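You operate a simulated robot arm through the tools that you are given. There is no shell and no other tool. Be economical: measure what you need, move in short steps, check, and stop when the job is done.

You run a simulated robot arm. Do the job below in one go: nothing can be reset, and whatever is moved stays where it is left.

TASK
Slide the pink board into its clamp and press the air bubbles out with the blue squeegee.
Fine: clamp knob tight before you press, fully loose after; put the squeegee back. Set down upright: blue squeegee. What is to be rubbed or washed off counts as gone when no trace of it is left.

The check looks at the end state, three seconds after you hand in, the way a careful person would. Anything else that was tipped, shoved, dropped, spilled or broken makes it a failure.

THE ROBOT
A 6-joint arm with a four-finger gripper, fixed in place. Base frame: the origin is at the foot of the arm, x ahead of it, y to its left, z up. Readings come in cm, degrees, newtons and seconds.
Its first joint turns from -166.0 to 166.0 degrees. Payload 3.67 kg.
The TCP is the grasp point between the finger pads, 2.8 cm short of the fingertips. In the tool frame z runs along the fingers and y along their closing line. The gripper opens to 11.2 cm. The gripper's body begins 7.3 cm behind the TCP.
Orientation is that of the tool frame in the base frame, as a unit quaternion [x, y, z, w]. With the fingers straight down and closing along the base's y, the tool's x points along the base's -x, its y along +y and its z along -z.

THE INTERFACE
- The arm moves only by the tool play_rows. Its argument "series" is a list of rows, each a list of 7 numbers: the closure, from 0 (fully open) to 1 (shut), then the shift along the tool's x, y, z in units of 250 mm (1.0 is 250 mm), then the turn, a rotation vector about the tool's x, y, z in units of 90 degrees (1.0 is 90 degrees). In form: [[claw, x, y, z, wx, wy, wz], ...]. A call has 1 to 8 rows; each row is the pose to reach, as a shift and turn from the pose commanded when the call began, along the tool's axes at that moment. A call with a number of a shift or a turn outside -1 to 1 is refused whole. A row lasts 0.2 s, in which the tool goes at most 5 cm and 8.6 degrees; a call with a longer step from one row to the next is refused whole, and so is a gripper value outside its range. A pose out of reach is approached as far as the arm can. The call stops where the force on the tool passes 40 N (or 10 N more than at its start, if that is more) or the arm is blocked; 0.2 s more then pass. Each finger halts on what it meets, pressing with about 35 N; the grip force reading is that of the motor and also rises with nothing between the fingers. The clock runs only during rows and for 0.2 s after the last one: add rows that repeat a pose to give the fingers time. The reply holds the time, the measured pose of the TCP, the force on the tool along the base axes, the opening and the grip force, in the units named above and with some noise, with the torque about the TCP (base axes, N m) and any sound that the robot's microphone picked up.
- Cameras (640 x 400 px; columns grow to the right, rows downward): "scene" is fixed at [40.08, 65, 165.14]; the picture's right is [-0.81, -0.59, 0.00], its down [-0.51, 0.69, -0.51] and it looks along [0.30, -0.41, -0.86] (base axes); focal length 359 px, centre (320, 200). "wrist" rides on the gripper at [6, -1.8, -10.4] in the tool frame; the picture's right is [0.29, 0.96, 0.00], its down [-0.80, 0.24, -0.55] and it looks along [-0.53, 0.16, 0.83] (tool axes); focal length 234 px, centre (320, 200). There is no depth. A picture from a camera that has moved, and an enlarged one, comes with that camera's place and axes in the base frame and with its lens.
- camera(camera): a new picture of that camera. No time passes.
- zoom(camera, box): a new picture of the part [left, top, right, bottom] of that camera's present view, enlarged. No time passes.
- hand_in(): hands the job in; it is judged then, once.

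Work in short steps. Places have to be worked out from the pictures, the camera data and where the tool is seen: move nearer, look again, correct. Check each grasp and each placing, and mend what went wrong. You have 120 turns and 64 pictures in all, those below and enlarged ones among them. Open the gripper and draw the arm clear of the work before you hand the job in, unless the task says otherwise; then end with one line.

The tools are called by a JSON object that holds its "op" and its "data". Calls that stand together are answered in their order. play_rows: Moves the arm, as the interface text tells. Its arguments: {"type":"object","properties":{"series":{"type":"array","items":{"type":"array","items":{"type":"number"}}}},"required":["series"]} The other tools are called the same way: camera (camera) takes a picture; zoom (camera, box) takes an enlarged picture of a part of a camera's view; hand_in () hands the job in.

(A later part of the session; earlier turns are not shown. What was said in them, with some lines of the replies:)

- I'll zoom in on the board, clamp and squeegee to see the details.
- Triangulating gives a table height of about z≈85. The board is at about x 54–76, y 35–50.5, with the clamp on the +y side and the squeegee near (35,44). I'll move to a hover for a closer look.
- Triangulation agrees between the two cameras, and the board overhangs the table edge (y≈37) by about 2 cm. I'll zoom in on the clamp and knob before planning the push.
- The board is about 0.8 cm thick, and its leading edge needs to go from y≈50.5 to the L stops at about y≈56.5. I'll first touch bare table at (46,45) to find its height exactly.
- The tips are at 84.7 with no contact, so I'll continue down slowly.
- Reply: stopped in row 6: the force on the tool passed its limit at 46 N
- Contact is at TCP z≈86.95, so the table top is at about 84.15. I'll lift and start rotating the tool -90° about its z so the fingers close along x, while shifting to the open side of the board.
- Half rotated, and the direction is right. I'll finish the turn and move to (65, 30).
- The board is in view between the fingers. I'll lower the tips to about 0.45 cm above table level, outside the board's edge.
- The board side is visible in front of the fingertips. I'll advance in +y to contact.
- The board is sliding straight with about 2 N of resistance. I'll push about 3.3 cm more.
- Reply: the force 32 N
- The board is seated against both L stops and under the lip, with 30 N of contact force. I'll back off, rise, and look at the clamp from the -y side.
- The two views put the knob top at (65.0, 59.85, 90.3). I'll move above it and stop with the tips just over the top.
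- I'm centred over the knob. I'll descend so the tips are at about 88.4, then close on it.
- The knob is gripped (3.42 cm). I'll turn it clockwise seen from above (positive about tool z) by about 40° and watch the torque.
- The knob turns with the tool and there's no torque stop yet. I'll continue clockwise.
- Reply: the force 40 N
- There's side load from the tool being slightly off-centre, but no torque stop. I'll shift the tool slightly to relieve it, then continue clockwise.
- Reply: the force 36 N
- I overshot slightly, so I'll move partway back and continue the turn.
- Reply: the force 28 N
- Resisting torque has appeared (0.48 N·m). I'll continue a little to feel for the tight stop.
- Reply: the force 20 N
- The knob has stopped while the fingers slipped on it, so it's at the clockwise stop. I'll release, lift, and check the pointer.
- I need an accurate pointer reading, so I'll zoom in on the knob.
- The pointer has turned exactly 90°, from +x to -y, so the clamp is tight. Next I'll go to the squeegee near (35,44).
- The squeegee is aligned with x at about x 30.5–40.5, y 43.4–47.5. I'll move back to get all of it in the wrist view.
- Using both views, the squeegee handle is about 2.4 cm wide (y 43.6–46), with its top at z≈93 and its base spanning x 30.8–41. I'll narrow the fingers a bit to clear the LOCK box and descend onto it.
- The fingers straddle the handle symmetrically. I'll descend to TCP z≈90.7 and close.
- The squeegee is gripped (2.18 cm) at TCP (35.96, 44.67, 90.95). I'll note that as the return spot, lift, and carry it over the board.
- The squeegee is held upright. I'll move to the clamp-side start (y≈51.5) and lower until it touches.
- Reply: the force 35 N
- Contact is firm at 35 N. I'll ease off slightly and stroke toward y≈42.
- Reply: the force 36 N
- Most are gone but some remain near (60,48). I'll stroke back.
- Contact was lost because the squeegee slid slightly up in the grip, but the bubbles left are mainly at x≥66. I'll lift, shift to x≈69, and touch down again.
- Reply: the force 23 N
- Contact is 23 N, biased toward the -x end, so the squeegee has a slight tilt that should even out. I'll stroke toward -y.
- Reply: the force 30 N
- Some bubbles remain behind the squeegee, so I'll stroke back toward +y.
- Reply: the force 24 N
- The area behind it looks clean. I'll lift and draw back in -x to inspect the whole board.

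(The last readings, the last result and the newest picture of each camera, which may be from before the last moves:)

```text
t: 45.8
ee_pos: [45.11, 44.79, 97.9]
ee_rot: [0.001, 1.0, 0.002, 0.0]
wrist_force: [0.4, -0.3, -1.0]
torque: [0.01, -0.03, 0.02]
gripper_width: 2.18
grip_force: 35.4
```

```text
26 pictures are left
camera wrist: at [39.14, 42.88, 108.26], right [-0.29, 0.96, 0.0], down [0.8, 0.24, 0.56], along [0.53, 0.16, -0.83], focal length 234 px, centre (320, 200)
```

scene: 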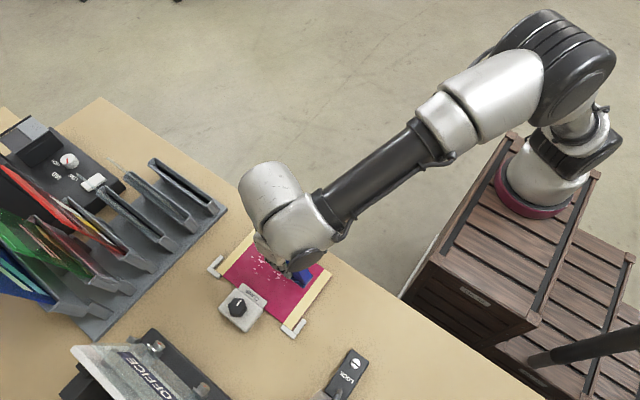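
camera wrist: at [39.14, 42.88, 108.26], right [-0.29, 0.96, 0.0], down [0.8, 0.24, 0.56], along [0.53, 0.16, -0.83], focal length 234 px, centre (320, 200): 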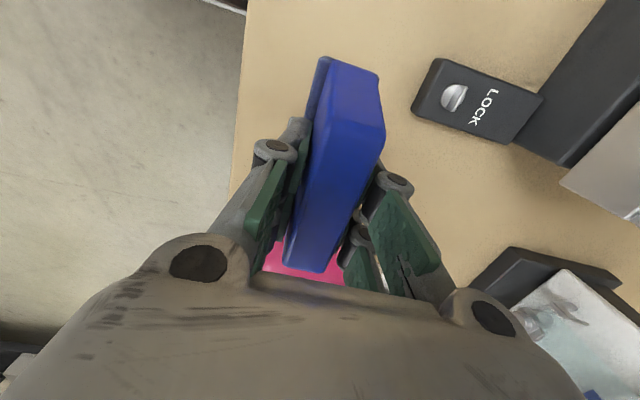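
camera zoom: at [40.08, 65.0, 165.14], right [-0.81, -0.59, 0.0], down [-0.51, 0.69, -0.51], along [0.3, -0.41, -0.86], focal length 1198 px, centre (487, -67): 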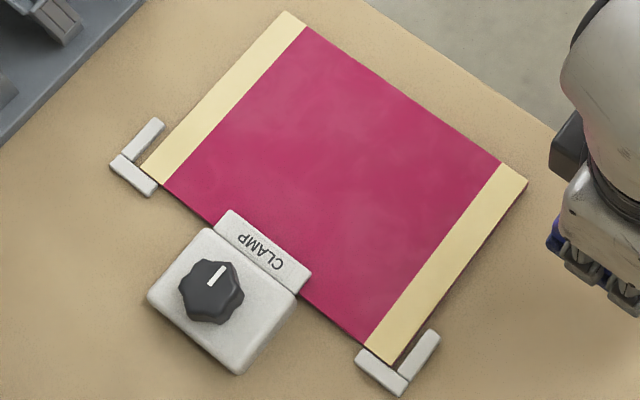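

The board looks clean, but I'll check closely for faint traces.

{"op": "zoom", "data": {"camera": "scene", "box": [235, 222, 315, 292]}}

```text
5.71 times, centred on (275, 257) of scene
camera zoom: at [40.08, 65.0, 165.14], right [-0.81, -0.59, 0.0], down [-0.51, 0.69, -0.51], along [0.3, -0.41, -0.86], focal length 2054 px, centre (577, -126)
```

zoom: 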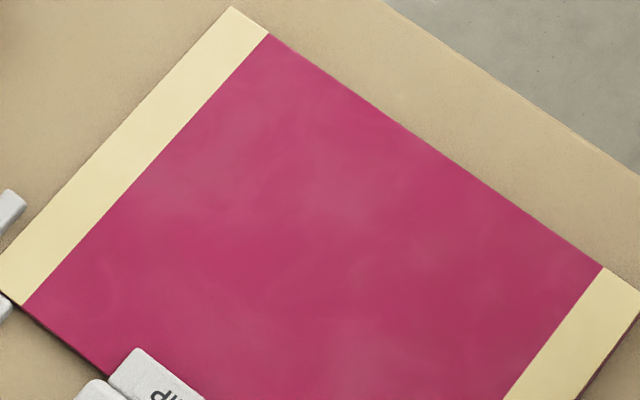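

No traces are left. I'll return the squeegee to its spot at (35.96, 44.67), lowering gently.

{"op": "play_rows", "data": {"series": [[1, 0.15, 0, 0, 0, 0, 0], [1, 0.3, 0, 0, 0, 0, 0], [1, 0.366, -0.004, 0, 0, 0, 0], [1, 0.366, -0.004, 0.1, 0, 0, 0], [1, 0.366, -0.004, 0.2, 0, 0, 0], [1, 0.366, -0.004, 0.26, 0, 0, 0], [1, 0.366, -0.004, 0.284, 0, 0, 0], [1, 0.366, -0.004, 0.284, 0, 0, 0]]}}

{"op": "play_rows", "data": {"series": [[1, 0, 0, 0.006, 0, 0, 0], [1, 0, 0, 0.012, 0, 0, 0], [1, 0, 0, 0.016, 0, 0, 0], [1, 0, 0, 0.02, 0, 0, 0]]}}

```text
t: 47.6
ee_pos: [36.05, 44.69, 90.62]
ee_rot: [-0.001, 1.0, 0.0, 0.0]
wrist_force: [0.1, -0.4, -2.1]
torque: [0.0, -0.05, -0.04]
gripper_width: 2.21
grip_force: 34.8
```

```text
t: 48.6
ee_pos: [36.15, 44.68, 90.28]
ee_rot: [-0.001, 1.0, 0.002, 0.0]
wrist_force: [0.4, -0.8, -0.9]
torque: [-0.01, -0.03, 0.05]
gripper_width: 2.17
grip_force: 35.7
```

{"op": "play_rows", "data": {"series": [[1, 0, 0, 0.004, 0, 0, 0], [1, 0, 0, 0.008, 0, 0, 0], [1, 0, 0, 0.012, 0, 0, 0]]}}

```text
t: 49.4
ee_pos: [36.18, 44.55, 90.14]
ee_rot: [0.0, 1.0, 0.003, 0.001]
wrist_force: [5.4, -9.2, 29.2]
torque: [-0.34, -0.01, -0.02]
gripper_width: 2.17
grip_force: 34.4
```

The squeegee is on the table. I'll ease off, open, and rise.

{"op": "play_rows", "data": {"series": [[1, 0, 0, -0.005, 0, 0, 0], [0.8, 0, 0, -0.005, 0, 0, 0], [0.5, 0, 0, -0.005, 0, 0, 0], [0.4, 0, 0, -0.005, 0, 0, 0], [0.4, 0, 0, -0.1, 0, 0, 0], [0.4, 0, 0, -0.25, 0, 0, 0], [0.4, 0, 0, -0.42, 0, 0, 0], [0.4, -0.14, 0, -0.5, 0, 0, 0]]}}

{"op": "zoom", "data": {"camera": "scene", "box": [300, 270, 460, 400]}}

```text
t: 51.2
ee_pos: [39.73, 44.1, 102.68]
ee_rot: [-0.001, 1.0, 0.0, 0.0]
wrist_force: [-0.3, 0.0, 0.3]
torque: [-0.01, -0.06, 0.03]
gripper_width: 6.71
grip_force: 0.0
```

```text
3.08 times, centred on (380, 335) of scene
camera zoom: at [40.08, 65.0, 165.14], right [-0.81, -0.59, 0.0], down [-0.51, 0.69, -0.51], along [0.3, -0.41, -0.86], focal length 1106 px, centre (135, -215)
```

zoom: 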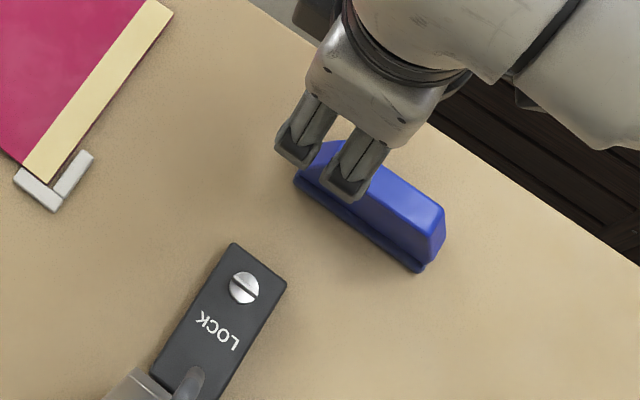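

The squeegee is upright and back in place. I'll now return above the knob to loosen the clamp.

{"op": "play_rows", "data": {"series": [[0.2, -0.15, 0.09, 0, 0, 0, 0], [0.2, -0.3, 0.18, 0, 0, 0, 0], [0.2, -0.45, 0.27, 0, 0, 0, 0], [0.2, -0.6, 0.36, 0, 0, 0, 0.05], [0.2, -0.75, 0.45, 0, 0, 0, 0.1], [0.2, -0.9, 0.54, 0, 0, 0, 0.15], [0.2, -1.0, 0.628, 0.05, 0, 0, 0.2], [0.2, -1.0, 0.628, 0.1, 0, 0, 0.2]]}}

{"op": "camera", "data": {"camera": "wrist"}}

```text
t: 53.0
ee_pos: [64.81, 60.22, 100.2]
ee_rot: [0.156, 0.988, 0.001, -0.001]
wrist_force: [0.3, -1.0, 1.2]
torque: [0.03, -0.01, 0.03]
gripper_width: 8.94
grip_force: 0.1
out of reach, approached as far as the arm can: row 7
```

```text
23 pictures are left
camera wrist: at [58.56, 60.3, 110.67], right [0.02, 1.0, 0.0], down [0.83, -0.02, 0.55], along [0.55, -0.01, -0.83], focal length 234 px, centre (320, 200)
```

wrist: 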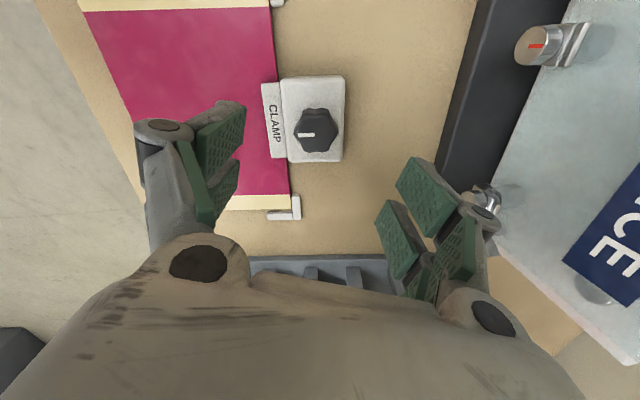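

I'm 18° past the default orientation and the knob pointer is still in the tight position. I'll centre, descend and close.

{"op": "play_rows", "data": {"series": [[0.3, -0.012, -0.014, 0.1, 0, 0, 0], [0.35, -0.012, -0.014, 0.2, 0, 0, 0], [0.35, -0.012, -0.014, 0.28, 0, 0, 0], [0.35, -0.012, -0.014, 0.33, 0, 0, 0], [0.35, -0.012, -0.014, 0.352, 0, 0, 0], [0.6, -0.012, -0.014, 0.352, 0, 0, 0], [0.8, -0.012, -0.014, 0.352, 0, 0, 0], [0.8, -0.012, -0.014, 0.352, 0, 0, 0]]}}

{"op": "camera", "data": {"camera": "wrist"}}

```text
t: 54.8
ee_pos: [65.04, 59.84, 91.23]
ee_rot: [0.156, 0.988, 0.002, 0.0]
wrist_force: [2.9, 3.5, -0.4]
torque: [0.31, -0.19, 0.02]
gripper_width: 3.41
grip_force: 44.8
```

```text
22 pictures are left
camera wrist: at [58.64, 59.95, 101.63], right [0.02, 1.0, 0.0], down [0.83, -0.02, 0.55], along [0.55, -0.01, -0.83], focal length 234 px, centre (320, 200)
```

wrist: 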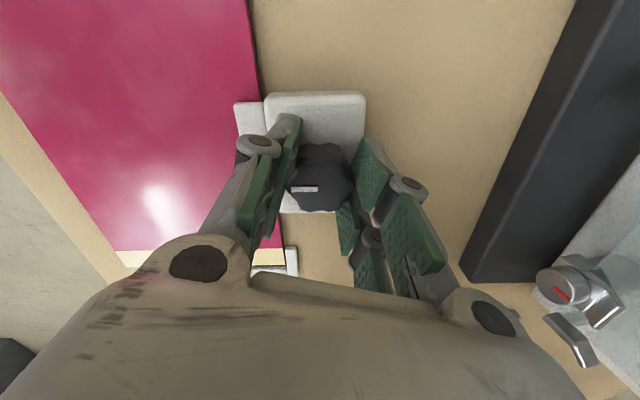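

The knob is gripped with low side load. I'll turn counter-clockwise (negative about tool z).

{"op": "play_rows", "data": {"series": [[0.8, 0, 0, 0, 0, 0, -0.09], [0.8, 0, 0, 0, 0, 0, -0.18], [0.8, 0, 0, 0, 0, 0, -0.27], [0.8, 0, 0, 0, 0, 0, -0.36], [0.8, 0, 0, 0, 0, 0, -0.45], [0.8, 0, 0, 0, 0, 0, -0.54]]}}

```text
t: 56.2
ee_pos: [64.94, 59.83, 91.24]
ee_rot: [-0.265, 0.964, 0.0, 0.0]
wrist_force: [2.2, -12.2, -4.2]
torque: [-0.49, -0.41, -0.02]
gripper_width: 3.38
grip_force: 45.2
```

It's turning freely. I'll continue toward 90° and a bit past, watching the torque.

{"op": "play_rows", "data": {"series": [[0.8, 0, 0, 0, 0, 0, -0.09], [0.8, 0, 0, 0, 0, 0, -0.18], [0.8, 0, 0, 0, 0, 0, -0.27], [0.8, 0, 0, 0, 0, 0, -0.36], [0.8, 0, 0, 0, 0, 0, -0.45], [0.8, 0, 0, 0, 0, 0, -0.5]]}}

{"op": "camera", "data": {"camera": "wrist"}}

```text
t: 57.6
ee_pos: [65.14, 59.78, 91.24]
ee_rot: [-0.614, 0.79, 0.001, 0.0]
wrist_force: [3.1, -29.6, -11.4]
torque: [-0.39, -0.28, -0.74]
gripper_width: 3.44
grip_force: 44.8
```

```text
21 pictures are left
camera wrist: at [65.23, 53.62, 101.63], right [-1.0, -0.04, 0.0], down [-0.04, 0.83, 0.56], along [-0.02, 0.56, -0.83], focal length 234 px, centre (320, 200)
```

wrist: 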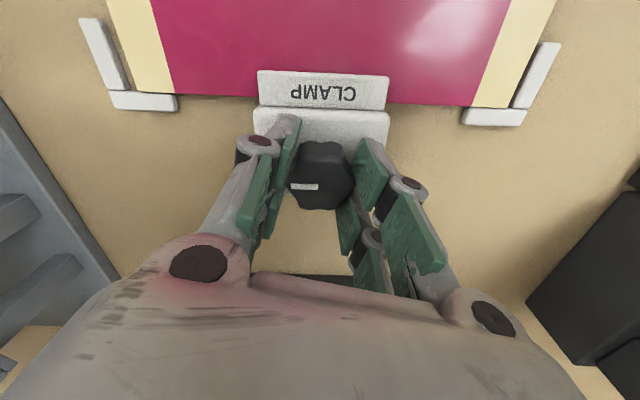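

Resisting torque of -0.74 with the pointer back at +x means the loose stop. I'll turn a few more degrees to be sure, then release and rise.

{"op": "play_rows", "data": {"series": [[0.8, 0, 0, 0, 0, 0, -0.06], [0.8, 0, 0, 0, 0, 0, -0.12]]}}

{"op": "play_rows", "data": {"series": [[0.4, 0, 0, 0, 0, 0, 0], [0.4, 0, 0, 0, 0, 0, 0], [0.4, 0, 0, -0.1, 0, 0, 0], [0.4, 0, 0, -0.28, 0, 0, 0], [0.4, 0.15, 0, -0.4, 0, 0, 0], [0.4, 0.34, 0, -0.45, 0, 0, 0], [0.3, 0.53, 0, -0.5, 0, 0, 0], [0, 0.72, 0, -0.55, 0, 0, 0]]}}

{"op": "camera", "data": {"camera": "scene"}}

{"op": "zoom", "data": {"camera": "scene", "box": [200, 220, 340, 340]}}

```text
t: 58.2
ee_pos: [65.03, 59.78, 91.29]
ee_rot: [-0.685, 0.729, 0.001, 0.0]
wrist_force: [5.9, -27.1, -1.0]
torque: [-1.15, 0.17, -0.82]
gripper_width: 3.4
grip_force: 45.2
```

```text
t: 60.0
ee_pos: [63.76, 41.82, 104.93]
ee_rot: [-0.685, 0.729, 0.001, 0.001]
wrist_force: [0.5, 0.9, -0.4]
torque: [-0.04, 0.02, 0.03]
gripper_width: 11.21
grip_force: 0.1
```

```text
20 pictures are left
```

scene: 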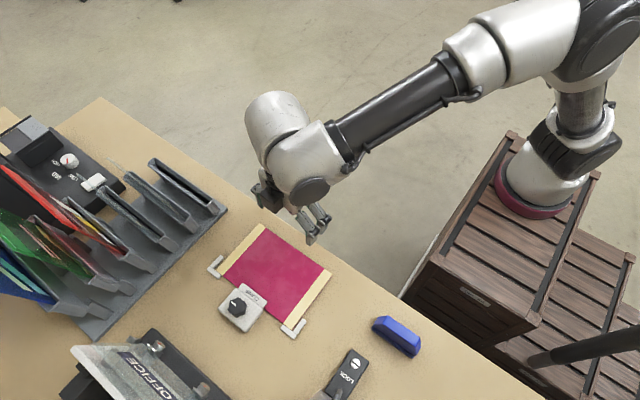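

```text
3.33 times, centred on (270, 280) of scene
camera zoom: at [40.08, 65.0, 165.14], right [-0.81, -0.59, 0.0], down [-0.51, 0.69, -0.51], along [0.3, -0.41, -0.86], focal length 1198 px, centre (487, -67)
```

zoom: 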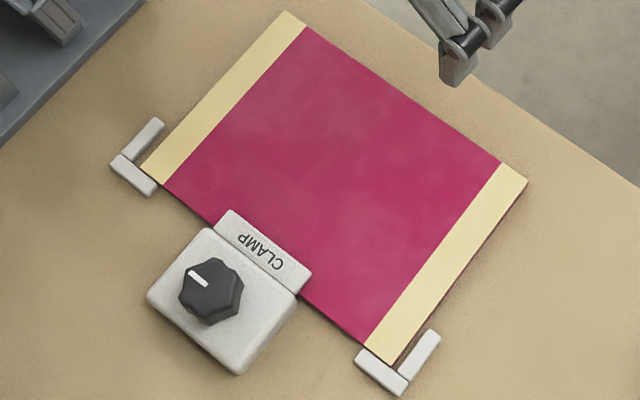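

The clamp is loose at its stop, the board is seated and clean, and the squeegee is upright in place. I'll draw the arm clear.

{"op": "play_rows", "data": {"series": [[0, 0.1, 0, -0.12, 0, 0, 0], [0, 0.22, 0, -0.22, 0, 0, 0], [0, 0.36, 0, -0.3, 0, 0, 0], [0, 0.5, 0, -0.36, 0, 0, 0], [0, 0.6, 0, -0.4, 0, 0, 0], [0, 0.6, 0, -0.4, 0, 0, 0]]}}

{"op": "camera", "data": {"camera": "scene"}}

```text
t: 61.4
ee_pos: [62.75, 26.89, 115.02]
ee_rot: [-0.685, 0.728, 0.001, 0.001]
wrist_force: [0.0, 0.1, -0.1]
torque: [0.02, -0.03, 0.02]
gripper_width: 11.2
grip_force: 0.0
```

```text
18 pictures are left
```

scene: 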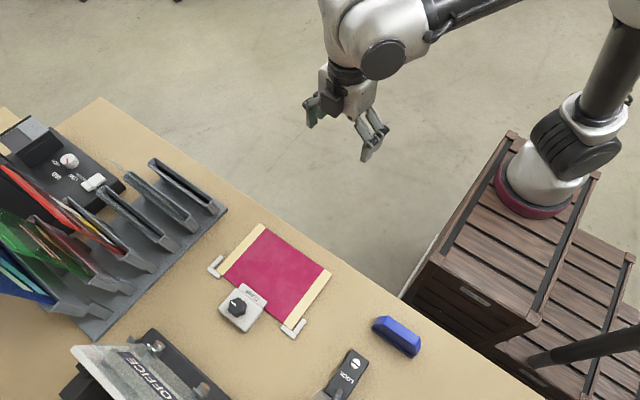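

Everything is in its final state and the arm is clear, so I'm handing in.

{"op": "hand_in", "data": {}}

```text
The job is handed in.
```

The pink board is in its clamp with no bubbles visible, the knob was tight for the pressing and is now fully loose, and the blue squeegee is back upright within about half a centimetre of where it started.
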